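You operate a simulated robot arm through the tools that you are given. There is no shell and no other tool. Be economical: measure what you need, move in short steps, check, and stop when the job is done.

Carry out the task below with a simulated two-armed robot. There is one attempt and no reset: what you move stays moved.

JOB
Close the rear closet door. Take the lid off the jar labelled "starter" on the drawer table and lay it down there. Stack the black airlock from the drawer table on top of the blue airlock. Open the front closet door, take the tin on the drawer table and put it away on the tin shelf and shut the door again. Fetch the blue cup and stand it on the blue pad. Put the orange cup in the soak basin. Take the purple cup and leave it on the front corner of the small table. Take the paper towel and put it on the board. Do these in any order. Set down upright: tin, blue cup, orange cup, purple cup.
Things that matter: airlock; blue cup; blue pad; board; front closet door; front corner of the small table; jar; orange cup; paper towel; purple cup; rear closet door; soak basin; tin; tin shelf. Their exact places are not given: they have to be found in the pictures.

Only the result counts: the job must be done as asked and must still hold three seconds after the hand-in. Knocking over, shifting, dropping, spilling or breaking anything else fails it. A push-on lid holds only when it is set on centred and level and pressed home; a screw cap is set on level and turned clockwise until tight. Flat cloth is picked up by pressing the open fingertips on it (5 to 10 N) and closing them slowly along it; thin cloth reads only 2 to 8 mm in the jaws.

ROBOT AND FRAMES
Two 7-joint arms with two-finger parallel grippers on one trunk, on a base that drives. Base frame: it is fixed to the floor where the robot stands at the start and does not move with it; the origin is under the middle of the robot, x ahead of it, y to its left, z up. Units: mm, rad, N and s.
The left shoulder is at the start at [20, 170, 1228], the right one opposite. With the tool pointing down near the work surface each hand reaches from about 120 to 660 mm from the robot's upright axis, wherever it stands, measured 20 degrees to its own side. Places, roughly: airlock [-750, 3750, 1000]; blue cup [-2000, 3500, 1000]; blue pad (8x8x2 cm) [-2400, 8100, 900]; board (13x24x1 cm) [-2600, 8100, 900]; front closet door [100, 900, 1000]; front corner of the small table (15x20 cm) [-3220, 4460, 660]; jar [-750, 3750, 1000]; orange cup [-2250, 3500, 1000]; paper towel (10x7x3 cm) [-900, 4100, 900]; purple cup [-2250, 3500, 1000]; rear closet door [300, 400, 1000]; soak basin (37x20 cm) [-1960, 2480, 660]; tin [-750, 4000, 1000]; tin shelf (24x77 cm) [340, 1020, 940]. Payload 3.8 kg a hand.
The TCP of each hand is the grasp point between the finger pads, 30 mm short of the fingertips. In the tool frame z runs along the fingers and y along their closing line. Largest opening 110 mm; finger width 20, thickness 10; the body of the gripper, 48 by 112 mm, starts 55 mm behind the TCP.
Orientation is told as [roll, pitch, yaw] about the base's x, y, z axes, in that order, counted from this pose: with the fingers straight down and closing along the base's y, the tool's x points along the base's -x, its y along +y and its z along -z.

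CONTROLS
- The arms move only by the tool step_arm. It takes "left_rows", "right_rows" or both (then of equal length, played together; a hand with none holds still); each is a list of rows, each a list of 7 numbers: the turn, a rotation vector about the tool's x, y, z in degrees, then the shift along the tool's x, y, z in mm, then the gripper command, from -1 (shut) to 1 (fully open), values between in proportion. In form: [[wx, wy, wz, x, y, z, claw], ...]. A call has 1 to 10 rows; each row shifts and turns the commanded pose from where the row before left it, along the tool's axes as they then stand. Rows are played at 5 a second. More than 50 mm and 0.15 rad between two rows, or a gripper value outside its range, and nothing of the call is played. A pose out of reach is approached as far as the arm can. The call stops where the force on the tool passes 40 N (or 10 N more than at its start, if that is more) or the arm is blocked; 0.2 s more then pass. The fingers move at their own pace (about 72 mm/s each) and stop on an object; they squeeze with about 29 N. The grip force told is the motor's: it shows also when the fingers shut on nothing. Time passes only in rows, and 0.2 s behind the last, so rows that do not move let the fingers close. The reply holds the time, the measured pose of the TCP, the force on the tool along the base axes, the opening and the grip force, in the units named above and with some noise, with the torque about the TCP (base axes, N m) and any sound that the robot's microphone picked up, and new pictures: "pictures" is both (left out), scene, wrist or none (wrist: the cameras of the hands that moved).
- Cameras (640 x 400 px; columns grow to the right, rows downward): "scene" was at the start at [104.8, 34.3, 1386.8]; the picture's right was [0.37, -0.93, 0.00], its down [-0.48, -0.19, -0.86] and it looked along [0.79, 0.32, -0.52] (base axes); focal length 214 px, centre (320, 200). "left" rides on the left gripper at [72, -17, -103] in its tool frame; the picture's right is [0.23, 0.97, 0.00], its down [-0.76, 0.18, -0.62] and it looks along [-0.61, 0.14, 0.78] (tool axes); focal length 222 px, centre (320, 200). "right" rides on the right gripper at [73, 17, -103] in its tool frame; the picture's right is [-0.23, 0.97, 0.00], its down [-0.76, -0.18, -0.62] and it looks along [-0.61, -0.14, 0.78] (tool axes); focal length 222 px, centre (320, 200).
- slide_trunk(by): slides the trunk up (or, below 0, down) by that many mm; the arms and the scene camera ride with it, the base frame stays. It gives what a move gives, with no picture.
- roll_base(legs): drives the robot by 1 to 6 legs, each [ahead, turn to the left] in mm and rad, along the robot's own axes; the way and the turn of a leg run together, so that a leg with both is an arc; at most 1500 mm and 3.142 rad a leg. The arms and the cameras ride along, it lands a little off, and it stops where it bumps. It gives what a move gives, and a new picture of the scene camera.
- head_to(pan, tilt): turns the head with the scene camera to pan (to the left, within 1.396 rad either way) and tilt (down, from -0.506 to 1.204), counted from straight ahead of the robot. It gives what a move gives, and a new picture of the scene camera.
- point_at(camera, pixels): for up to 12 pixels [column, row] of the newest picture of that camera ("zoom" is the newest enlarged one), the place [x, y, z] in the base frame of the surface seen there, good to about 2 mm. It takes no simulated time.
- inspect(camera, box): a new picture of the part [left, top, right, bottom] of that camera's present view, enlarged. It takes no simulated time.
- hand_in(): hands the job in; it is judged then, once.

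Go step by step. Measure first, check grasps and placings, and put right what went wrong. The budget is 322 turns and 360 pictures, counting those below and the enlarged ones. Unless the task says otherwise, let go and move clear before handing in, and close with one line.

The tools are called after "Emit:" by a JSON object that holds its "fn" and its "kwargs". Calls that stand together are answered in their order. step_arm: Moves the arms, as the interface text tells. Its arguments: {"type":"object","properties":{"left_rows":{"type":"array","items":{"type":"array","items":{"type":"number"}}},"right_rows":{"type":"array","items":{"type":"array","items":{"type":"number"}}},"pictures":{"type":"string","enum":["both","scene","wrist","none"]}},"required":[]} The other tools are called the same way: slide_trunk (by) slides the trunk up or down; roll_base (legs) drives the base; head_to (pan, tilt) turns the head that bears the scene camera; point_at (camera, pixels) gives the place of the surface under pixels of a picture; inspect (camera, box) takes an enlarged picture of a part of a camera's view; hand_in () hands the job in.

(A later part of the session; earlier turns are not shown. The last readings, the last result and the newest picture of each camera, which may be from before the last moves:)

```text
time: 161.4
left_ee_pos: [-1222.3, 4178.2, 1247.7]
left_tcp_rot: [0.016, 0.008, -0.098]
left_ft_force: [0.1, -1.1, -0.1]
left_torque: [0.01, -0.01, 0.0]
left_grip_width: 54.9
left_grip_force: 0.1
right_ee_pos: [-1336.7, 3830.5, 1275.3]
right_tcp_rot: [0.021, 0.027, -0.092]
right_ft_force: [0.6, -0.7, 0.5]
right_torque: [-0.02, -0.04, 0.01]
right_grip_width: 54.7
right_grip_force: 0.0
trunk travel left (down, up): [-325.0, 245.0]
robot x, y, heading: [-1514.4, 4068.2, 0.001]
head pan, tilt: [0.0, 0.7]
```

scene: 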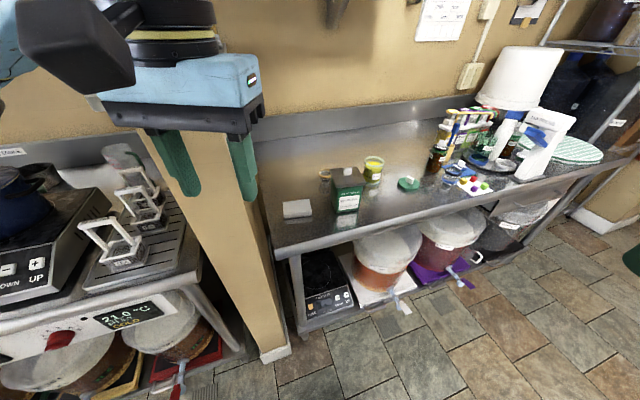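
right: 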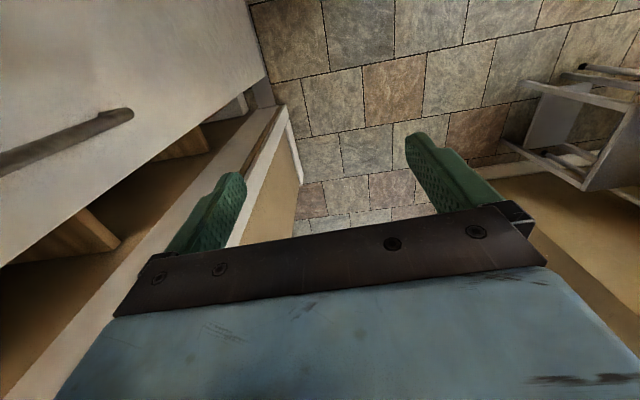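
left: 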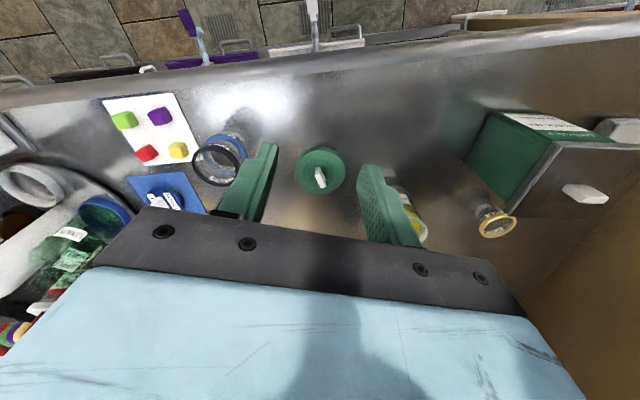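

Emit:
{"fn": "step_arm", "kwargs": {"left_rows": [[0, 0, 0, 40, 10, 0, 0], [0, 0, 0, 40, 10, 0, 0]], "pictures": "none"}}

Emit:
{"fn": "roll_base", "kwargs": {"legs": [[80, 0]]}}

Emit:
{"fn": "inspect", "kwargs": {"camera": "scene", "box": [240, 130, 440, 255]}}

Emit:
{"fn": "point_at", "kwargs": {"camera": "scene", "pixels": [[296, 205], [300, 215]]}}

```text
time: 162.0
left_ee_pos: [-1301.8, 4207.1, 1249.1]
left_tcp_rot: [0.018, 0.007, -0.097]
left_ft_force: [0.1, 0.1, 0.0]
left_torque: [-0.01, -0.02, -0.01]
left_grip_width: 54.9
left_grip_force: 0.0
right_ee_pos: [-1336.9, 3830.8, 1274.2]
right_tcp_rot: [0.019, 0.027, -0.09]
right_ft_force: [-0.8, -0.4, -0.8]
right_torque: [-0.03, 0.0, 0.02]
right_grip_width: 54.9
right_grip_force: 0.1
trunk travel left (down, up): [-325.0, 245.0]
robot x, y, heading: [-1520.8, 4070.0, -0.001]
head pan, tilt: [0.0, 0.7]
```

```text
time: 163.1
left_ee_pos: [-1222.0, 4205.0, 1250.2]
left_tcp_rot: [0.015, 0.006, -0.099]
left_ft_force: [0.1, -0.6, -0.2]
left_torque: [0.02, 0.06, -0.02]
left_grip_width: 55.2
left_grip_force: 0.0
right_ee_pos: [-1258.1, 3829.4, 1273.1]
right_tcp_rot: [0.022, 0.028, -0.091]
right_ft_force: [-0.1, -0.1, 0.2]
right_torque: [0.0, 0.02, -0.03]
right_grip_width: 55.0
right_grip_force: 0.1
trunk travel left (down, up): [-325.0, 245.0]
robot x, y, heading: [-1440.0, 4067.8, -0.007]
head pan, tilt: [0.0, 0.7]
```

scene: 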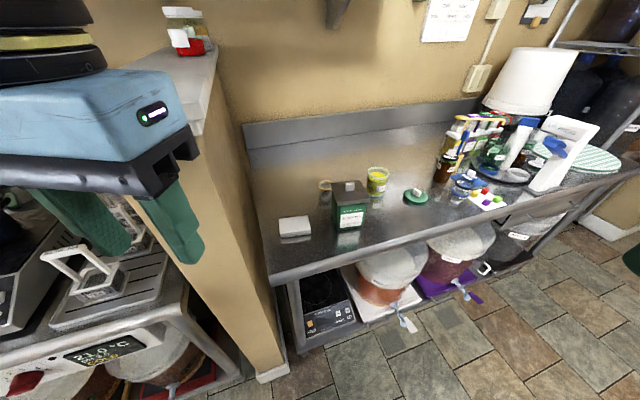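

```text
3.20 times, centred on (340, 192) of scene
```

zoom: 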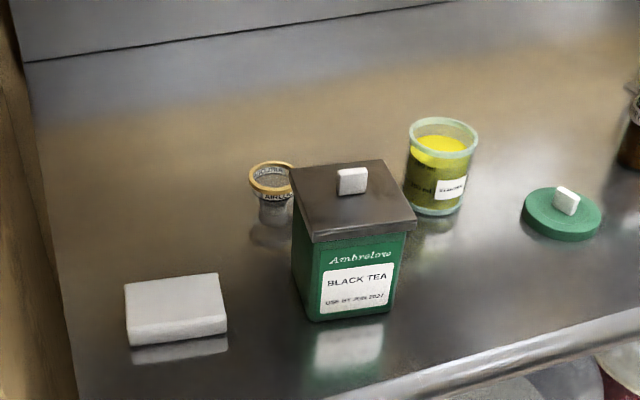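

```text
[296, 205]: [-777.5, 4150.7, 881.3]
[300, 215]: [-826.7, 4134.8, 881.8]
```

Emit:
{"fn": "point_at", "kwargs": {"camera": "zoom", "pixels": [[127, 286], [218, 276], [132, 322], [224, 312], [176, 300], [130, 342], [226, 330], [313, 238], [412, 222], [380, 162], [294, 172], [352, 182]]}}

Emit:
{"fn": "point_at", "kwargs": {"camera": "zoom", "pixels": [[318, 316], [388, 303], [400, 235], [268, 172], [275, 215], [340, 172], [366, 188], [295, 240], [330, 235], [385, 225]]}}

```text
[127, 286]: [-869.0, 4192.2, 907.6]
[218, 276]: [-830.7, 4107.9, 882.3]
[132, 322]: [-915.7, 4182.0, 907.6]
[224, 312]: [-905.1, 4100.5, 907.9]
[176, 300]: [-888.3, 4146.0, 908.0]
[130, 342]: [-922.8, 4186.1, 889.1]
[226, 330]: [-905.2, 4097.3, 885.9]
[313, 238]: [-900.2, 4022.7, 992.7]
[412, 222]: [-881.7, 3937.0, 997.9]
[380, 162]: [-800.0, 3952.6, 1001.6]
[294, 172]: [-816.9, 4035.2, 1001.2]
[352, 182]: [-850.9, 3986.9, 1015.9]
```

```text
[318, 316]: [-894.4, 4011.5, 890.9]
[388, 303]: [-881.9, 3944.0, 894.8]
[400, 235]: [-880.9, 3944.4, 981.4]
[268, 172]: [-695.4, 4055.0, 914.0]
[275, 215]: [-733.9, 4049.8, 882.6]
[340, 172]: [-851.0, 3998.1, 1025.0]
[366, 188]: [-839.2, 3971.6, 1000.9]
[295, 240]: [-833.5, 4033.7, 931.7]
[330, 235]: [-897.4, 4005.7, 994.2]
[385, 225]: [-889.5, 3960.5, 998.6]
```

Towel top centre ≈ (-887,4146), z 908, long axis about 7° off y. I'll bring the right hand above it.

Emit:
{"fn": "step_arm", "kwargs": {"right_rows": [[0, 0, 0, -34, 35, 0, 1], [0, 0, 0, -34, 35, 0, 1], [0, 0, 0, -34, 35, 0, 1], [0, 0, 0, -34, 35, 0, 1], [0, 0, 0, -34, 35, 0, 1], [0, 0, 0, -34, 35, 0, 1], [0, 0, 0, -34, 35, 0, 1], [0, 0, 0, -34, 35, 0, 1], [0, 0, 0, -34, 35, 0, 1], [0, 0, 0, -34, 35, 0, 1]], "pictures": "none"}}

Emit:
{"fn": "step_arm", "kwargs": {"right_rows": [[0, 0, -6.4, 0, 0, 40, 1], [0, 0, -6.4, 0, 0, 40, 1], [0, 0, 0, 0, 0, 40, 1], [0, 0, 0, 0, 0, 40, 1], [0, 0, 0, 0, 0, 40, 1], [0, 0, 0, 0, 0, 0, 1]]}}

```text
time: 165.3
left_ee_pos: [-1221.9, 4207.0, 1249.6]
left_tcp_rot: [0.015, 0.007, -0.1]
left_ft_force: [0.4, 0.7, 0.0]
left_torque: [0.04, -0.01, 0.01]
left_grip_width: 54.9
left_grip_force: 0.0
right_ee_pos: [-921.1, 4123.0, 1266.9]
right_tcp_rot: [0.019, 0.025, -0.09]
right_ft_force: [0.4, -0.1, 0.3]
right_torque: [0.03, -0.03, -0.01]
right_grip_width: 110.0
right_grip_force: 0.0
right hand out of reach, approached as far as the arm can: row 10
trunk travel left (down, up): [-325.0, 245.0]
robot x, y, heading: [-1440.0, 4072.4, -0.002]
head pan, tilt: [0.0, 0.7]
```

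```text
time: 166.7
left_ee_pos: [-1222.0, 4205.7, 1250.2]
left_tcp_rot: [0.015, 0.006, -0.099]
left_ft_force: [0.2, 0.0, 0.8]
left_torque: [-0.03, 0.0, -0.02]
left_grip_width: 54.9
left_grip_force: 0.1
right_ee_pos: [-929.8, 4126.0, 1064.9]
right_tcp_rot: [0.026, 0.023, 0.132]
right_ft_force: [0.0, 0.1, 1.5]
right_torque: [-0.01, 0.0, -0.01]
right_grip_width: 110.0
right_grip_force: 0.1
trunk travel left (down, up): [-325.0, 245.0]
robot x, y, heading: [-1439.1, 4069.0, -0.003]
head pan, tilt: [0.0, 0.7]
```

scene: 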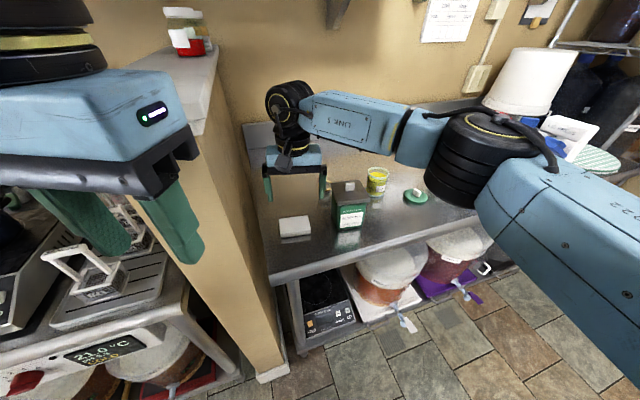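
right: 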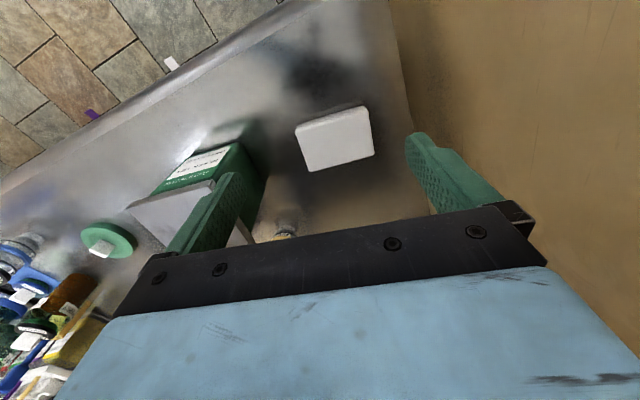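

Emit:
{"fn": "point_at", "kwargs": {"camera": "right", "pixels": [[299, 128], [366, 110], [371, 152], [309, 168], [335, 140], [410, 110], [262, 160], [268, 190], [215, 182], [400, 60]]}}

```text
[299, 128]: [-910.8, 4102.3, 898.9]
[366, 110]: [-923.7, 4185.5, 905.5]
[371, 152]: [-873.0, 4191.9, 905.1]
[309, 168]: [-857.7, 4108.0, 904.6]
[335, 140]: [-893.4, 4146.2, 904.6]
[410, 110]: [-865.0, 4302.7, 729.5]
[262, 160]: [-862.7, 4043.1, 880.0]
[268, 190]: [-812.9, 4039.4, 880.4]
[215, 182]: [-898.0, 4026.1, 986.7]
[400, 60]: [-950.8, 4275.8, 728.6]
```

Emit:
{"fn": "step_arm", "kwargs": {"right_rows": [[0, 0, -1.3, -41.4, 15.7, 0, 1], [0, 0, 0, 0, 0, 40, 1], [0, 0, 0, 0, 0, 40, 1], [0, 0, 0, 0, 0, 20, 1], [0, 0, 0, 0, 0, 0, 1]], "pictures": "wrist"}}

```text
time: 167.9
left_ee_pos: [-1223.3, 4207.0, 1250.6]
left_tcp_rot: [0.016, 0.008, -0.099]
left_ft_force: [-0.1, 1.3, 0.5]
left_torque: [-0.04, -0.03, -0.01]
left_grip_width: 54.8
left_grip_force: 0.0
right_ee_pos: [-892.3, 4151.3, 966.5]
right_tcp_rot: [0.025, 0.022, 0.155]
right_ft_force: [0.2, 0.3, 0.3]
right_torque: [-0.02, 0.03, 0.03]
right_grip_width: 110.2
right_grip_force: 0.1
trunk travel left (down, up): [-325.0, 245.0]
robot x, y, heading: [-1438.1, 4069.9, -0.004]
head pan, tilt: [0.0, 0.7]
```

right: 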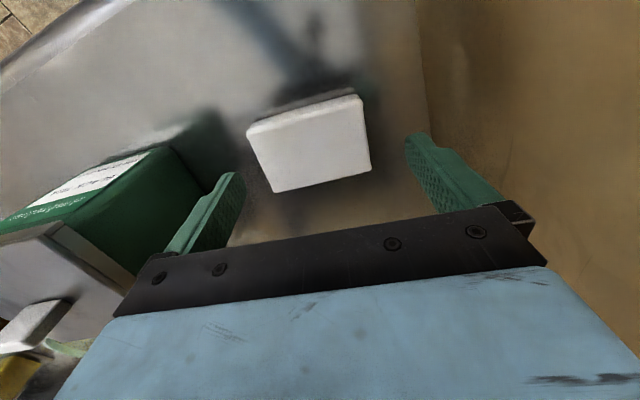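

Emit:
{"fn": "step_arm", "kwargs": {"right_rows": [[0, 0, 0, 0, -4, 25, 1], [0, 0, 0, 0, 0, 24, 1], [0, 0, 0, 0, 0, 0, 1]], "pictures": "wrist"}}

```text
time: 168.7
left_ee_pos: [-1222.1, 4207.0, 1249.2]
left_tcp_rot: [0.015, 0.007, -0.099]
left_ft_force: [0.1, 0.1, -0.3]
left_torque: [0.03, 0.02, 0.0]
left_grip_width: 54.9
left_grip_force: 0.0
right_ee_pos: [-895.7, 4149.0, 928.7]
right_tcp_rot: [0.026, 0.022, 0.153]
right_ft_force: [1.4, -0.3, 0.1]
right_torque: [0.02, -0.03, 0.01]
right_grip_width: 109.8
right_grip_force: 0.2
right hand out of reach, approached as far as the arm can: row 1
trunk travel left (down, up): [-325.0, 245.0]
robot x, y, heading: [-1438.4, 4070.0, 0.003]
head pan, tilt: [0.0, 0.7]
```

right: 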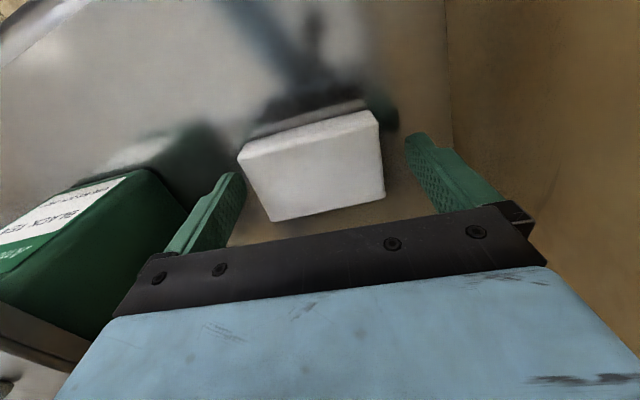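

Reach limit at z 929; lowering the trunk 12 mm brings the fingers down.

Emit:
{"fn": "slide_trunk", "kwargs": {"by": -13}}

Emit:
{"fn": "step_arm", "kwargs": {"right_rows": [[0, 0, 0, 0, 0, 0, 0.3], [0, 0, 0, 0, 0, 0, -0.3], [0, 0, 0, 0, 0, 0, -0.5], [0, 0, 0, 0, 0, 0, -0.5]], "pictures": "wrist"}}

```text
time: 169.3
left_ee_pos: [-1223.1, 4206.7, 1235.7]
left_tcp_rot: [0.017, 0.006, -0.099]
left_ft_force: [0.6, 0.0, 0.2]
left_torque: [0.0, 0.02, -0.02]
left_grip_width: 55.1
left_grip_force: 0.1
right_ee_pos: [-896.4, 4148.9, 916.3]
right_tcp_rot: [0.027, 0.02, 0.154]
right_ft_force: [-0.7, 0.5, 0.5]
right_torque: [0.01, 0.02, -0.05]
right_grip_width: 110.1
right_grip_force: 0.1
trunk travel left (down, up): [-312.0, 258.0]
robot x, y, heading: [-1434.0, 4068.8, -0.004]
head pan, tilt: [0.0, 0.7]
```

```text
time: 170.3
left_ee_pos: [-1222.3, 4206.3, 1235.8]
left_tcp_rot: [0.016, 0.008, -0.1]
left_ft_force: [0.3, 0.2, -0.4]
left_torque: [0.0, 0.0, 0.02]
left_grip_width: 55.2
left_grip_force: 0.0
right_ee_pos: [-895.3, 4149.1, 916.7]
right_tcp_rot: [0.026, 0.017, 0.153]
right_ft_force: [-0.1, -0.1, 0.1]
right_torque: [-0.05, -0.01, -0.01]
right_grip_width: 90.2
right_grip_force: 28.8
trunk travel left (down, up): [-312.0, 258.0]
robot x, y, heading: [-1437.1, 4070.6, -0.002]
head pan, tilt: [0.0, 0.7]
```

right: 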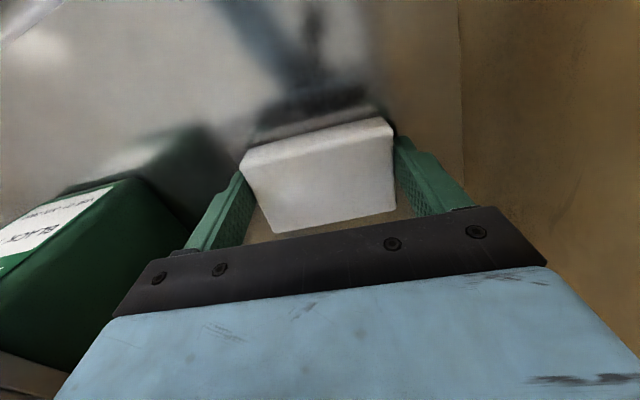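

Gripped at 90 mm. Lift high and retract.

Emit:
{"fn": "step_arm", "kwargs": {"right_rows": [[0, 0, 0, 0, 0, -40, -0.5], [0, 0, 0, 0, 0, -48, -0.5], [0, 0, 0, 0, 0, -48, -0.5], [0, 0, 0, 0, 0, -48, -0.5], [0, 0, 0, 0, 0, -48, -0.5], [0, 0, 0, 40, -25, 0, -0.5], [0, 0, 0, 40, -25, 0, -0.5], [0, 0, 0, 40, -25, 0, -0.5], [0, 0, 0, 40, -25, 0, -0.5], [0, 0, 0, 20, -35, 0, -0.5]], "pictures": "both"}}

```text
time: 172.5
left_ee_pos: [-1222.3, 4203.0, 1237.5]
left_tcp_rot: [0.017, 0.005, -0.099]
left_ft_force: [-0.7, -0.8, 0.1]
left_torque: [0.03, -0.01, -0.02]
left_grip_width: 55.4
left_grip_force: 0.0
right_ee_pos: [-1054.6, 3977.0, 1136.2]
right_tcp_rot: [0.027, 0.022, 0.153]
right_ft_force: [-0.6, -0.8, 0.1]
right_torque: [0.01, 0.02, -0.01]
right_grip_width: 90.4
right_grip_force: 29.1
right hand out of reach, approached as far as the arm can: row 5
trunk travel left (down, up): [-312.0, 258.0]
robot x, y, heading: [-1435.3, 4072.2, -0.002]
head pan, tilt: [0.0, 0.7]
```

scene: 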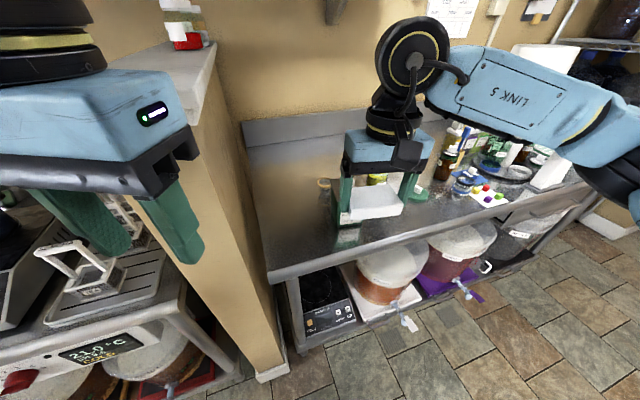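
right: 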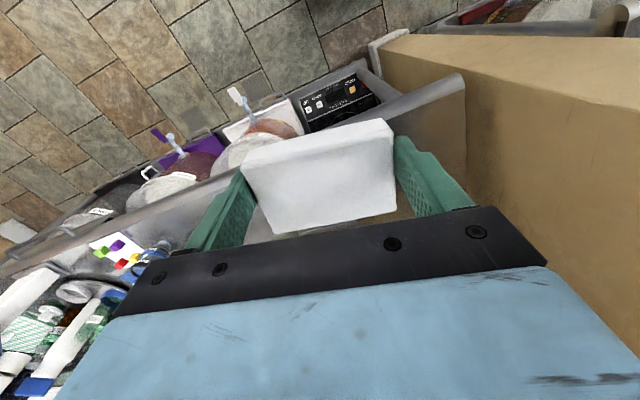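

Emit:
{"fn": "step_arm", "kwargs": {"right_rows": [[0, 0, 0, 30, -25, -30, -0.5], [0, 0, 0, 30, -25, -30, -0.5], [0, 0, 0, 20, -25, -30, -0.5]], "pictures": "none"}}

Emit:
{"fn": "roll_base", "kwargs": {"legs": [[-230, 0], [0, 3.0]]}}

Emit:
{"fn": "head_to", "kwargs": {"pan": 0.5, "tilt": 0.4}}

```text
time: 173.3
left_ee_pos: [-1222.8, 4204.3, 1236.9]
left_tcp_rot: [0.017, 0.005, -0.099]
left_ft_force: [0.8, 0.1, -0.2]
left_torque: [0.03, -0.05, -0.01]
left_grip_width: 54.9
left_grip_force: 0.0
right_ee_pos: [-1122.4, 3888.7, 1226.9]
right_tcp_rot: [0.028, 0.019, 0.154]
right_ft_force: [0.2, -0.1, -0.9]
right_torque: [-0.02, -0.01, -0.04]
right_grip_width: 90.1
right_grip_force: 28.8
trunk travel left (down, up): [-312.0, 258.0]
robot x, y, heading: [-1437.4, 4072.2, -0.001]
head pan, tilt: [0.0, 0.7]
```

```text
time: 181.9
left_ee_pos: [-1904.5, 3984.0, 1236.7]
left_tcp_rot: [0.017, 0.007, 2.822]
left_ft_force: [-0.1, -0.1, -0.6]
left_torque: [0.0, 0.0, 0.01]
left_grip_width: 55.1
left_grip_force: 0.2
right_ee_pos: [-1934.7, 4315.1, 1226.1]
right_tcp_rot: [0.026, 0.02, 3.075]
right_ft_force: [-0.5, -0.2, 0.1]
right_torque: [0.01, -0.01, -0.01]
right_grip_width: 90.3
right_grip_force: 29.2
trunk travel left (down, up): [-312.0, 258.0]
robot x, y, heading: [-1662.6, 4067.9, 2.921]
head pan, tilt: [0.0, 0.7]
```

scene: 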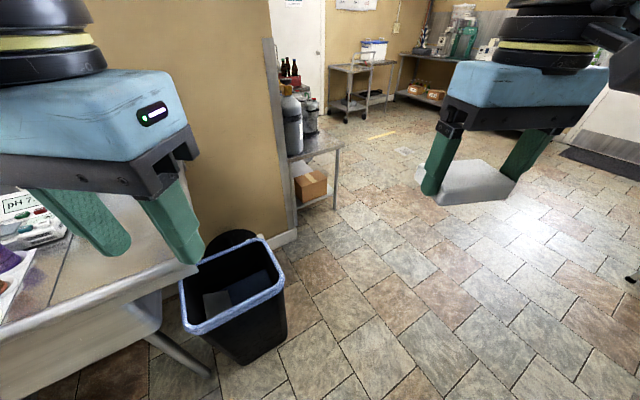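

```text
time: 182.8
left_ee_pos: [-1906.5, 3984.8, 1236.1]
left_tcp_rot: [0.016, 0.007, 2.822]
left_ft_force: [-0.5, -0.7, -0.9]
left_torque: [-0.02, 0.01, -0.04]
left_grip_width: 54.8
left_grip_force: 0.1
right_ee_pos: [-1936.1, 4314.8, 1225.9]
right_tcp_rot: [0.025, 0.021, 3.074]
right_ft_force: [1.1, -0.3, -0.7]
right_torque: [0.0, -0.02, -0.02]
right_grip_width: 90.1
right_grip_force: 29.2
trunk travel left (down, up): [-312.0, 258.0]
robot x, y, heading: [-1664.3, 4071.3, 2.916]
head pan, tilt: [0.499, 0.4]
```

scene: 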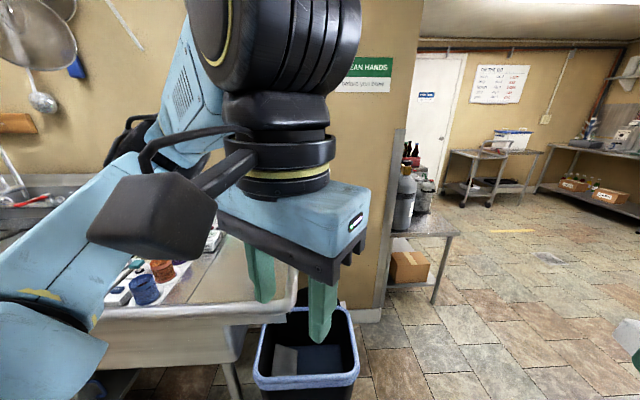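

Cups stand on the counter at (150,280). I'll go round by reversing to about (-1480,3560) and then face the counter.

Emit:
{"fn": "roll_base", "kwargs": {"legs": [[0, -1.0], [-543, 0], [0, 1.22]]}}

Emit:
{"fn": "head_to", "kwargs": {"pan": 0.0, "tilt": 0.5}}

```text
time: 191.6
left_ee_pos: [-1714.1, 3426.8, 1235.8]
left_tcp_rot: [0.014, 0.007, 3.01]
left_ft_force: [0.9, -0.5, 0.0]
left_torque: [0.03, 0.02, 0.0]
left_grip_width: 55.2
left_grip_force: 0.2
right_ee_pos: [-1804.1, 3745.0, 1225.7]
right_tcp_rot: [0.026, 0.021, -3.018]
right_ft_force: [-0.5, 0.5, 0.2]
right_torque: [-0.01, -0.04, -0.02]
right_grip_width: 90.1
right_grip_force: 28.7
trunk travel left (down, up): [-312.0, 258.0]
robot x, y, heading: [-1491.3, 3557.8, 3.107]
head pan, tilt: [0.499, 0.4]
```

scene: 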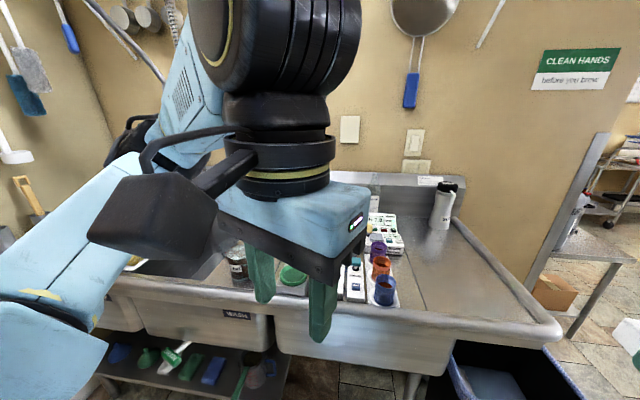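

```text
time: 192.5
left_ee_pos: [-1713.5, 3427.6, 1235.9]
left_tcp_rot: [0.014, 0.008, 3.01]
left_ft_force: [0.0, 0.3, 0.8]
left_torque: [0.0, 0.0, 0.01]
left_grip_width: 54.8
left_grip_force: 0.1
right_ee_pos: [-1805.4, 3746.7, 1225.6]
right_tcp_rot: [0.026, 0.021, -3.018]
right_ft_force: [0.5, 0.0, -0.1]
right_torque: [0.01, -0.01, 0.04]
right_grip_width: 90.1
right_grip_force: 29.5
trunk travel left (down, up): [-312.0, 258.0]
robot x, y, heading: [-1490.8, 3554.8, 3.107]
head pan, tilt: [0.0, 0.499]
```

scene: 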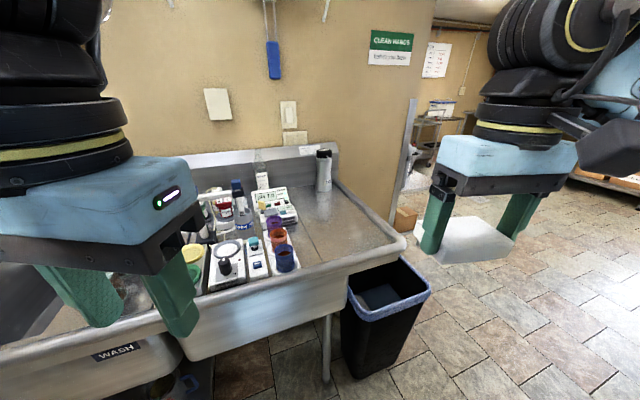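

Emit:
{"fn": "inspect", "kwargs": {"camera": "scene", "box": [180, 140, 340, 300]}}

Emit:
{"fn": "point_at", "kwargs": {"camera": "scene", "pixels": [[285, 248], [278, 256], [294, 256], [285, 270], [279, 230], [279, 243], [274, 215], [274, 228], [300, 270], [258, 255], [300, 230], [320, 240]]}}

```text
2.50 times, centred on (260, 220) of scene
```

zoom: 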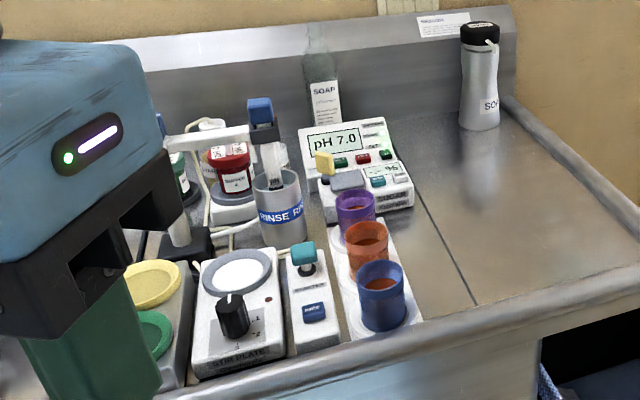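

```text
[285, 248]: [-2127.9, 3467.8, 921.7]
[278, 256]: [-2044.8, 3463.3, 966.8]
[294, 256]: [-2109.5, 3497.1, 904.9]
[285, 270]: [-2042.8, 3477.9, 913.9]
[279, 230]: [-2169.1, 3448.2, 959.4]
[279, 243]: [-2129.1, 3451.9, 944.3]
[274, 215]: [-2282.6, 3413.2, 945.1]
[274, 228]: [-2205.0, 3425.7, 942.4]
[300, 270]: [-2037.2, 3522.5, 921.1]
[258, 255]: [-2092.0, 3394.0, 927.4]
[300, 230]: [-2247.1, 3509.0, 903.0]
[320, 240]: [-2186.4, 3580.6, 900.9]
```

Emit:
{"fn": "point_at", "kwargs": {"camera": "zoom", "pixels": [[358, 280], [404, 278], [381, 292], [381, 263], [383, 320], [347, 240], [388, 240], [368, 252], [367, 223], [337, 205], [375, 205], [356, 190]]}}

Emit:
{"fn": "point_at", "kwargs": {"camera": "zoom", "pixels": [[356, 217], [368, 265], [330, 190], [318, 265], [415, 310], [355, 330], [440, 320], [395, 200], [305, 250], [425, 240], [412, 205], [383, 330]]}}

```text
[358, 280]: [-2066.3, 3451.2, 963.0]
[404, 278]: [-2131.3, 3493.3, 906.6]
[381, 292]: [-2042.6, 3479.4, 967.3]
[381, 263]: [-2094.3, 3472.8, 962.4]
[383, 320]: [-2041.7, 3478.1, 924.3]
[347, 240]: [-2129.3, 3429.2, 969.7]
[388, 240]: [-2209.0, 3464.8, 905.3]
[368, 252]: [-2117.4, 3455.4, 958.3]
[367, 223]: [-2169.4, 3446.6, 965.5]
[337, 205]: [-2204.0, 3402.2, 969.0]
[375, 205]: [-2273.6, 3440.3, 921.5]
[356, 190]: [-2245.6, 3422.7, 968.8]
```

```text
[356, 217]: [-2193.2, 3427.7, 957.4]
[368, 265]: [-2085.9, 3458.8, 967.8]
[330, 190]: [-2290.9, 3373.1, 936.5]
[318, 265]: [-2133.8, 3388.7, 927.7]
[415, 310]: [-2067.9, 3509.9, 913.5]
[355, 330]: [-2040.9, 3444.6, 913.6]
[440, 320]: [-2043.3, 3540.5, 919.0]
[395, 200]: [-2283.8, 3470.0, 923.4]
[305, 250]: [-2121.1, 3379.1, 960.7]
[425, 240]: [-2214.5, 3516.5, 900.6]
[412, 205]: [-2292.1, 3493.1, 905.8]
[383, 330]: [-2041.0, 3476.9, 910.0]
```

Cups stand on a white tray in a row: blue (-2068,3477), orange (-2143,3452), purple (-2219,3426), rims z≈967, Ø 52. I'll bring the left hand over the blue cup with the fingers closing across the row.

Emit:
{"fn": "step_arm", "kwargs": {"left_rows": [[0, 0, 0, -45, 0, 0, 0.8], [0, 0, 0, -45, 0, 0, 0.8], [0, 0, 0, -45, 0, 0, 0.8], [0, 0, 0, -45, 0, 0, 0.8], [0, 0, -6.5, -45, 0, 0, 0.8], [0, 0, -6.5, -45, 10, 0, 0.8], [0, 0, -6.5, -42, 15, 0, 0.8], [0, 0, -6.5, -40, 20, 0, 0.8], [0, 0, 0, 0, 0, 45, 0.8], [0, 0, 0, 0, 0, 45, 0.8]]}}

```text
time: 194.7
left_ee_pos: [-2056.9, 3396.7, 1147.3]
left_tcp_rot: [0.017, -0.001, -2.819]
left_ft_force: [-0.7, -0.3, 0.6]
left_torque: [-0.03, -0.02, 0.03]
left_grip_width: 99.2
left_grip_force: 0.0
right_ee_pos: [-1806.3, 3746.3, 1226.7]
right_tcp_rot: [0.026, 0.022, -3.018]
right_ft_force: [-1.1, -0.2, -0.7]
right_torque: [-0.03, 0.0, 0.0]
right_grip_width: 90.4
right_grip_force: 28.5
trunk travel left (down, up): [-312.0, 258.0]
robot x, y, heading: [-1496.6, 3555.0, 3.105]
head pan, tilt: [0.0, 0.499]
```

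scene: 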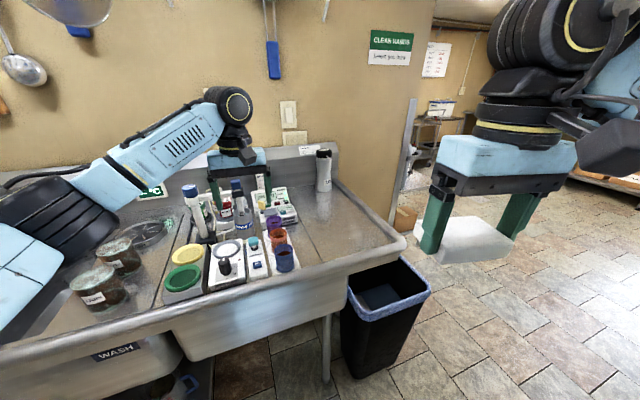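
left: 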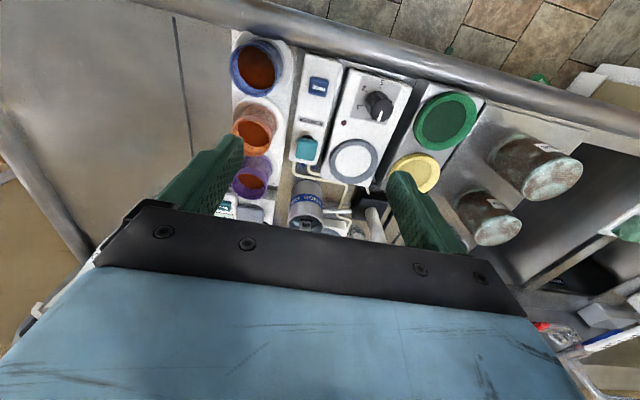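

Emit:
{"fn": "point_at", "kwargs": {"camera": "left", "pixels": [[232, 67], [281, 66], [256, 42], [256, 93], [233, 130], [272, 130], [252, 110], [231, 180], [270, 180]]}}

Emit:
{"fn": "step_arm", "kwargs": {"left_rows": [[0, 0, 0, 7, -40, 0, 0.8], [0, 0, 0, 8, -39, 0, 0.8], [0, 0, 0, 0, 0, 40, 0.8], [0, 0, 0, 0, 0, 40, 0.8], [0, 0, 0, 0, 0, 0, 0.8]], "pictures": "wrist"}}

```text
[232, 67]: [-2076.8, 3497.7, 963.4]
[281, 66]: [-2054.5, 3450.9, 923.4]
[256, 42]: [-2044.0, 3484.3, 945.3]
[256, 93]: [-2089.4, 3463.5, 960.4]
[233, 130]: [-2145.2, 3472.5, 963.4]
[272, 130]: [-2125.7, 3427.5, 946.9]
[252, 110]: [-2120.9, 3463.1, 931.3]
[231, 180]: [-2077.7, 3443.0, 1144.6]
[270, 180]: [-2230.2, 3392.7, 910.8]
```

```text
time: 195.9
left_ee_pos: [-2067.4, 3480.3, 1063.7]
left_tcp_rot: [0.017, 0.0, -2.821]
left_ft_force: [0.2, -1.1, -0.4]
left_torque: [-0.01, 0.0, 0.0]
left_grip_width: 99.1
left_grip_force: 0.0
right_ee_pos: [-1805.0, 3745.7, 1226.1]
right_tcp_rot: [0.026, 0.022, -3.02]
right_ft_force: [0.3, -0.1, 0.1]
right_torque: [-0.02, -0.04, 0.02]
right_grip_width: 90.5
right_grip_force: 28.8
trunk travel left (down, up): [-312.0, 258.0]
robot x, y, heading: [-1494.4, 3552.9, 3.11]
head pan, tilt: [0.0, 0.499]
```

left: 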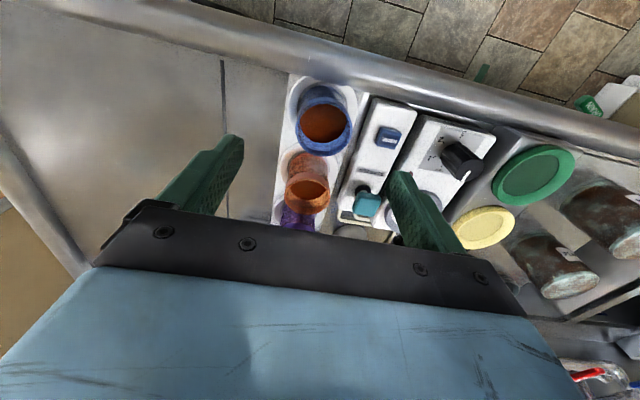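

Emit:
{"fn": "point_at", "kwargs": {"camera": "left", "pixels": [[298, 120], [350, 125], [327, 99], [322, 149], [323, 122], [286, 180], [329, 180], [400, 200], [372, 195]]}}

```text
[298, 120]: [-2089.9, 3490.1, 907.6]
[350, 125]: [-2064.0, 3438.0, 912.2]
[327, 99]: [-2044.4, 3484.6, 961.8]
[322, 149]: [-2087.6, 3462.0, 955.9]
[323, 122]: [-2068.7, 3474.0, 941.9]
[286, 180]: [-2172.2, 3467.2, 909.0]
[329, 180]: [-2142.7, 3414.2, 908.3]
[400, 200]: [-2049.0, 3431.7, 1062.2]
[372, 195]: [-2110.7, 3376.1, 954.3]
```

Emit:
{"fn": "point_at", "kwargs": {"camera": "left", "pixels": [[374, 110], [366, 140], [358, 165], [350, 190], [385, 150], [362, 120], [360, 98]]}}

```text
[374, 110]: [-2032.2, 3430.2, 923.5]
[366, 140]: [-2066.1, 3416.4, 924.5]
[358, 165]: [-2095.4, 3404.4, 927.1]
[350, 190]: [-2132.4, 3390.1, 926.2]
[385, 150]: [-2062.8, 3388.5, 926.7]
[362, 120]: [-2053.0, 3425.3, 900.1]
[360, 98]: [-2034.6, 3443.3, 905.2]
```

Emit:
{"fn": "step_arm", "kwargs": {"left_rows": [[0, 0, 0, -2, 6, 0, 0.2], [0, 0, 0, 0, 0, 0, 0.2], [0, 0, 0, 0, 0, 40, 0.2], [0, 0, 0, 0, 0, 40, 0.2], [0, 0, 0, 0, 0, 0, 0.2]], "pictures": "wrist"}}

```text
time: 197.1
left_ee_pos: [-2068.3, 3469.5, 982.5]
left_tcp_rot: [0.019, -0.002, -2.819]
left_ft_force: [0.8, 0.0, 0.5]
left_torque: [-0.01, 0.01, -0.02]
left_grip_width: 66.0
left_grip_force: 0.0
right_ee_pos: [-1805.6, 3745.9, 1226.9]
right_tcp_rot: [0.025, 0.02, -3.02]
right_ft_force: [-0.1, -0.4, 0.1]
right_torque: [-0.01, -0.03, -0.04]
right_grip_width: 90.3
right_grip_force: 28.6
trunk travel left (down, up): [-312.0, 258.0]
robot x, y, heading: [-1495.9, 3552.9, 3.108]
head pan, tilt: [0.0, 0.499]
```

left: 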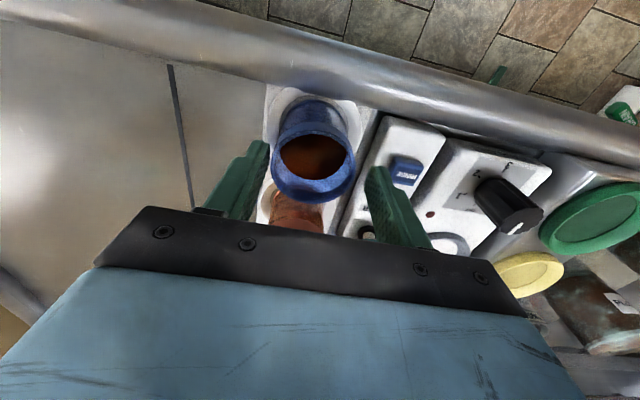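

Emit:
{"fn": "step_arm", "kwargs": {"left_rows": [[0, 0, 0, 0, -3, 15, 0.2], [0, 0, 0, 0, 0, 13, 0.2], [0, 0, 0, 0, 0, 12, 0.2], [0, 0, 0, 0, 0, 0, 0.2]], "pictures": "wrist"}}

```text
time: 198.1
left_ee_pos: [-2069.2, 3470.2, 945.2]
left_tcp_rot: [0.015, -0.004, -2.819]
left_ft_force: [-1.7, -2.6, 10.9]
left_torque: [0.38, 0.05, 0.03]
left_grip_width: 65.1
left_grip_force: 0.2
right_ee_pos: [-1805.1, 3746.6, 1228.3]
right_tcp_rot: [0.027, 0.017, -3.018]
right_ft_force: [0.1, 0.3, -1.4]
right_torque: [-0.01, 0.02, 0.03]
right_grip_width: 90.2
right_grip_force: 29.1
trunk travel left (down, up): [-312.0, 258.0]
robot x, y, heading: [-1494.9, 3556.6, 3.11]
head pan, tilt: [0.0, 0.499]
```

left: 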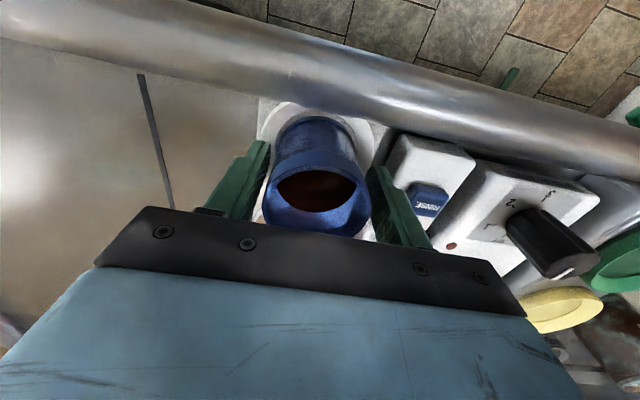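

Fingertip touches the tray (11 N). I'll rise 4 mm and close.

Emit:
{"fn": "step_arm", "kwargs": {"left_rows": [[0, 0, 0, 0, -2, -5, 0.2], [0, 0, 0, 0, 0, 0, 0], [0, 0, 0, 0, 0, 0, -0.4], [0, 0, 0, 0, 0, 0, -0.4], [0, 0, 0, 0, 0, 0, -0.4]], "pictures": "wrist"}}

```text
time: 199.3
left_ee_pos: [-2070.0, 3472.9, 947.9]
left_tcp_rot: [0.018, -0.001, -2.818]
left_ft_force: [0.3, 0.2, 0.2]
left_torque: [0.04, 0.0, 0.01]
left_grip_width: 51.2
left_grip_force: 29.1
right_ee_pos: [-1805.5, 3745.5, 1226.4]
right_tcp_rot: [0.028, 0.021, -3.019]
right_ft_force: [0.2, 0.4, -0.3]
right_torque: [-0.01, 0.01, 0.01]
right_grip_width: 90.4
right_grip_force: 29.0
trunk travel left (down, up): [-312.0, 258.0]
robot x, y, heading: [-1497.2, 3554.8, 3.11]
head pan, tilt: [0.0, 0.499]
```

left: 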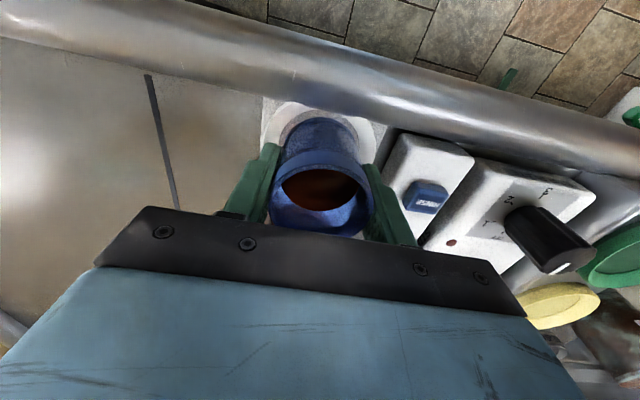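

Cup gripped (51 mm). Lift and pull back.

Emit:
{"fn": "step_arm", "kwargs": {"left_rows": [[0, 0, 0, 0, 0, -20, -0.4], [0, 0, 0, 0, 0, -30, -0.4], [0, 0, 0, 0, 0, -35, -0.4], [0, 0, 0, 0, 0, -35, -0.4], [0, 0, 0, 0, 0, -35, -0.4], [0, 0, 0, 30, 0, -20, -0.4], [0, 0, 0, 40, 0, -10, -0.4], [0, 0, 0, 45, 0, 0, -0.4], [0, 0, 0, 45, 0, 0, -0.4], [0, 0, 0, 35, 0, 0, -0.4]]}}

```text
time: 201.5
left_ee_pos: [-1881.8, 3535.3, 1132.9]
left_tcp_rot: [0.019, -0.001, -2.819]
left_ft_force: [0.0, 0.3, -1.5]
left_torque: [0.03, 0.02, -0.03]
left_grip_width: 51.2
left_grip_force: 29.2
right_ee_pos: [-1804.9, 3745.7, 1227.9]
right_tcp_rot: [0.029, 0.021, -3.019]
right_ft_force: [0.4, -0.1, -0.2]
right_torque: [-0.02, -0.03, -0.01]
right_grip_width: 90.3
right_grip_force: 28.9
trunk travel left (down, up): [-312.0, 258.0]
robot x, y, heading: [-1498.5, 3558.3, 3.106]
head pan, tilt: [0.0, 0.499]
```

scene: 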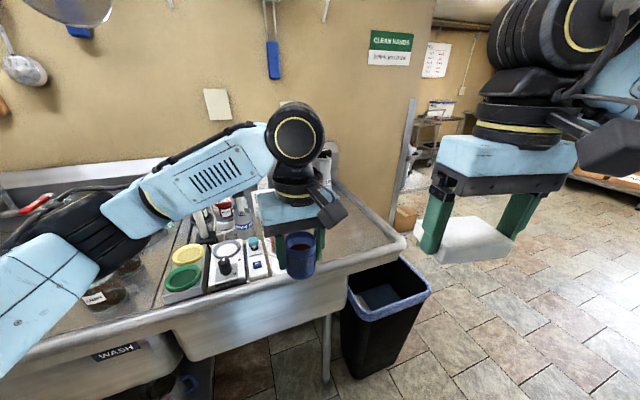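
left: 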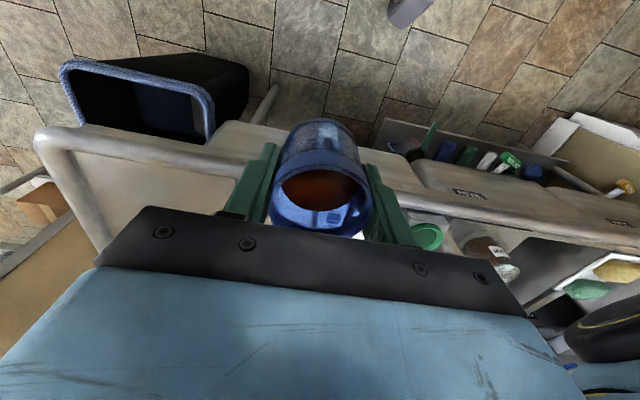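

Drive out towards the far end in two legs, then look ahead.

Emit:
{"fn": "roll_base", "kwargs": {"legs": [[0, -1.222], [622, 0], [0, 0.05], [900, 0]]}}

Emit:
{"fn": "head_to", "kwargs": {"pan": 0.0, "tilt": 0.25}}

```text
time: 212.8
left_ee_pos: [-2141.0, 5341.2, 1131.0]
left_tcp_rot: [0.017, -0.002, 2.28]
left_ft_force: [-1.0, 0.2, -0.5]
left_torque: [-0.07, -0.03, 0.0]
left_grip_width: 51.3
left_grip_force: 29.1
right_ee_pos: [-1917.0, 5349.6, 1226.7]
right_tcp_rot: [0.026, 0.021, 2.08]
right_ft_force: [-0.9, 0.0, 0.3]
right_torque: [0.0, -0.03, -0.03]
right_grip_width: 90.3
right_grip_force: 29.2
trunk travel left (down, up): [-312.0, 258.0]
robot x, y, heading: [-1978.7, 4989.3, 1.93]
head pan, tilt: [0.0, 0.499]
```

scene: 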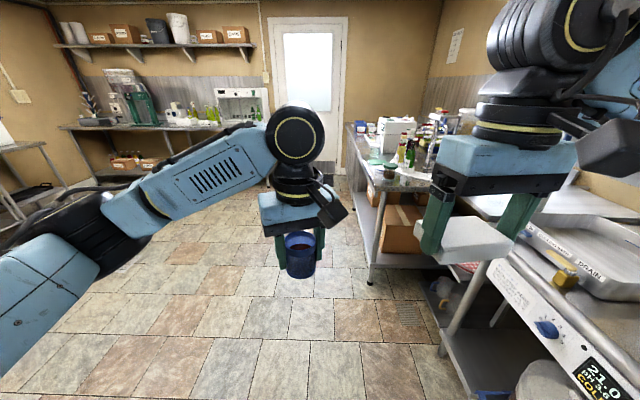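

```text
time: 213.6
left_ee_pos: [-2140.6, 5340.5, 1131.9]
left_tcp_rot: [0.016, -0.004, 2.28]
left_ft_force: [0.2, -0.7, -1.6]
left_torque: [0.01, 0.01, 0.0]
left_grip_width: 51.4
left_grip_force: 28.5
right_ee_pos: [-1918.3, 5349.4, 1226.5]
right_tcp_rot: [0.029, 0.021, 2.08]
right_ft_force: [0.3, 0.2, -0.3]
right_torque: [0.0, 0.01, -0.03]
right_grip_width: 90.3
right_grip_force: 28.6
trunk travel left (down, up): [-312.0, 258.0]
robot x, y, heading: [-1976.1, 4986.2, 1.926]
head pan, tilt: [0.0, 0.25]
```

scene: 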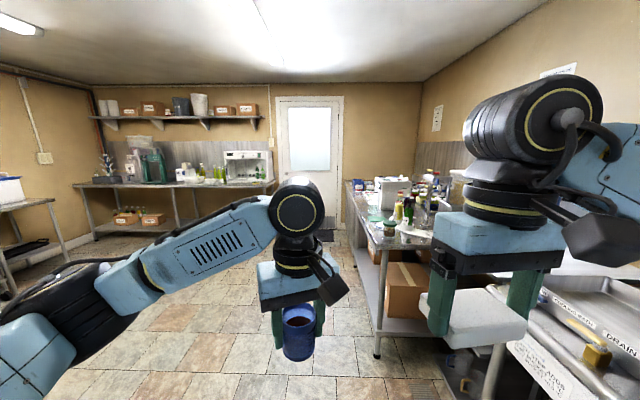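

Emit:
{"fn": "inspect", "kwargs": {"camera": "scene", "box": [330, 150, 450, 270]}}

Emit:
{"fn": "inspect", "kwargs": {"camera": "scene", "box": [340, 165, 400, 205]}}

Emit:
{"fn": "point_at", "kwargs": {"camera": "scene", "pixels": [[360, 186], [370, 190], [352, 200], [375, 350], [345, 235], [385, 240], [330, 240]]}}

```text
3.33 times, centred on (390, 210) of scene
```

zoom: 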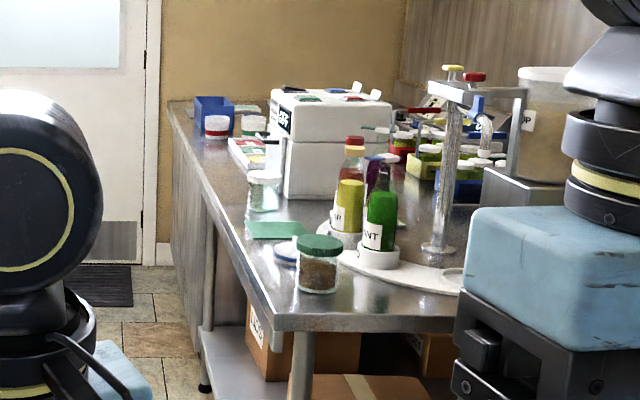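

```text
10.00 times, centred on (370, 185) of scene
```

zoom: 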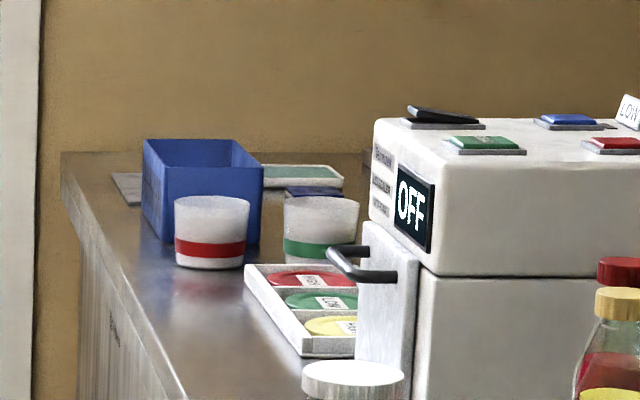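

```text
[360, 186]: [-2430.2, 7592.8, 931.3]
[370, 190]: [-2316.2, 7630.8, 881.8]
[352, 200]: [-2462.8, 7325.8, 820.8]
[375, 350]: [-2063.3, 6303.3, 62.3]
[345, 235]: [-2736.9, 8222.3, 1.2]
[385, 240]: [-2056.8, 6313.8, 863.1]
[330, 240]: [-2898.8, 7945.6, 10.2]
```

Emit:
{"fn": "point_at", "kwargs": {"camera": "scene", "pixels": [[262, 186], [195, 212], [170, 240], [90, 240], [62, 262], [5, 290], [230, 270], [270, 240]]}}

Emit:
{"fn": "roll_base", "kwargs": {"legs": [[0, 0.025], [1450, 0]]}}

```text
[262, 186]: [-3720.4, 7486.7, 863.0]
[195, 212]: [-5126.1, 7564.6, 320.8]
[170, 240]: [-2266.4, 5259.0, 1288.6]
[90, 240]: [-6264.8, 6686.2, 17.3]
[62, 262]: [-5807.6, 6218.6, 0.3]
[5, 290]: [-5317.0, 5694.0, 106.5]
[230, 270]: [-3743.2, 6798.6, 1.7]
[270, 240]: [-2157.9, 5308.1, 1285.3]
```

```text
time: 221.2
left_ee_pos: [-2665.5, 6713.1, 1132.0]
left_tcp_rot: [0.019, 0.0, 2.278]
left_ft_force: [0.1, -0.2, -1.1]
left_torque: [-0.02, -0.04, 0.0]
left_grip_width: 51.2
left_grip_force: 28.8
right_ee_pos: [-2442.0, 6720.5, 1225.6]
right_tcp_rot: [0.026, 0.023, 2.077]
right_ft_force: [0.9, 0.0, 0.0]
right_torque: [-0.01, 0.01, 0.02]
right_grip_width: 90.1
right_grip_force: 28.7
trunk travel left (down, up): [-312.0, 258.0]
robot x, y, heading: [-2503.3, 6362.7, 1.926]
head pan, tilt: [0.0, 0.25]
```

scene: 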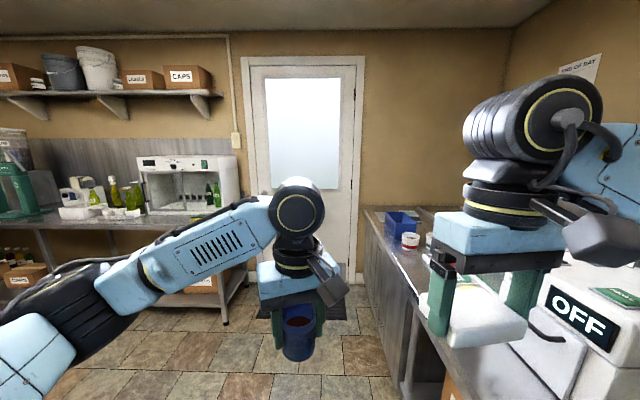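

Emit:
{"fn": "roll_base", "kwargs": {"legs": [[0, 0.02], [1430, 0], [0, -1.3]]}}

Emit:
{"fn": "head_to", "kwargs": {"pan": -0.1, "tilt": 0.5}}

```text
time: 231.8
left_ee_pos: [-2722.3, 7916.1, 1130.9]
left_tcp_rot: [0.017, -0.001, 0.994]
left_ft_force: [-0.3, 0.1, -0.8]
left_torque: [0.01, -0.01, -0.02]
left_grip_width: 51.4
left_grip_force: 28.8
right_ee_pos: [-2651.8, 7703.5, 1226.4]
right_tcp_rot: [0.028, 0.021, 0.794]
right_ft_force: [-0.2, 0.3, -0.5]
right_torque: [0.0, 0.02, -0.02]
right_grip_width: 90.3
right_grip_force: 28.6
trunk travel left (down, up): [-312.0, 258.0]
robot x, y, heading: [-3011.5, 7661.1, 0.64]
head pan, tilt: [0.0, 0.25]
```

scene: 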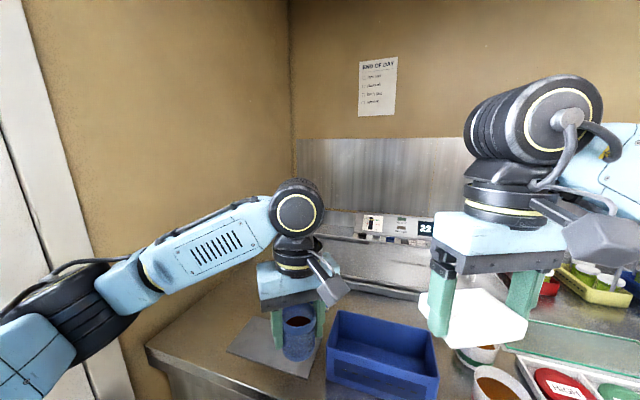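

```text
time: 232.5
left_ee_pos: [-2721.1, 7917.4, 1131.4]
left_tcp_rot: [0.017, -0.002, 0.994]
left_ft_force: [0.2, 0.4, -0.1]
left_torque: [0.0, 0.03, -0.03]
left_grip_width: 51.5
left_grip_force: 29.5
right_ee_pos: [-2651.9, 7702.9, 1225.6]
right_tcp_rot: [0.026, 0.02, 0.793]
right_ft_force: [-0.3, -0.2, -0.1]
right_torque: [0.0, 0.01, 0.01]
right_grip_width: 90.2
right_grip_force: 29.5
trunk travel left (down, up): [-312.0, 258.0]
robot x, y, heading: [-3015.0, 7659.4, 0.638]
head pan, tilt: [-0.099, 0.499]
```

scene: 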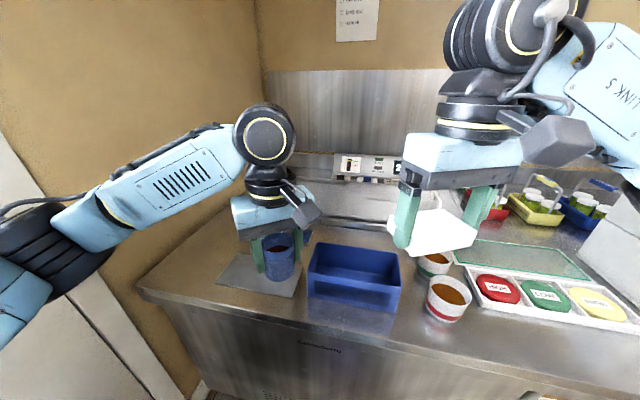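

The grey board is at (250,278); the blue pad is hidden behind the cup or box. I'll draw the left hand back for a clear view.

Emit:
{"fn": "step_arm", "kwargs": {"left_rows": [[0, 0, 0, 35, 20, -10, -0.4], [0, 0, 0, 35, 20, -10, -0.4], [0, 0, 0, 35, 20, 0, -0.4]], "pictures": "scene"}}

Emit:
{"fn": "inspect", "kwargs": {"camera": "scene", "box": [180, 160, 460, 340]}}

```text
time: 233.3
left_ee_pos: [-2832.5, 7860.2, 1153.8]
left_tcp_rot: [0.017, -0.002, 0.996]
left_ft_force: [0.5, -0.5, 0.1]
left_torque: [0.03, 0.0, -0.02]
left_grip_width: 51.5
left_grip_force: 29.4
right_ee_pos: [-2652.8, 7703.2, 1226.6]
right_tcp_rot: [0.027, 0.02, 0.793]
right_ft_force: [0.0, 0.2, 0.6]
right_torque: [-0.01, 0.01, -0.01]
right_grip_width: 90.6
right_grip_force: 29.1
trunk travel left (down, up): [-312.0, 258.0]
robot x, y, heading: [-3012.6, 7658.3, 0.639]
head pan, tilt: [-0.099, 0.499]
```

scene: 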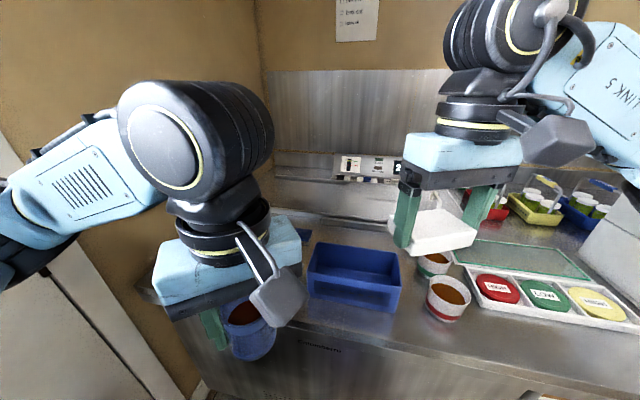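

```text
2.22 times, centred on (320, 250) of scene
```

zoom: 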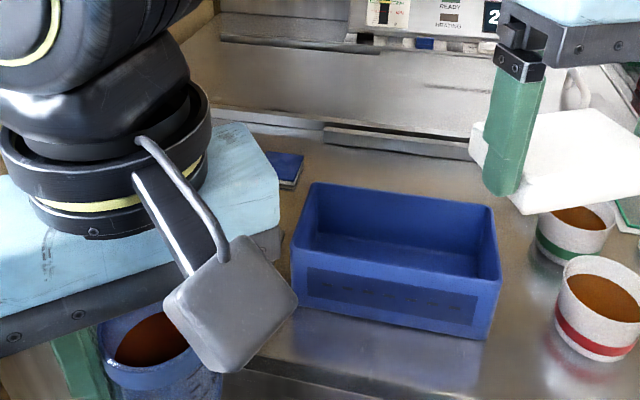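

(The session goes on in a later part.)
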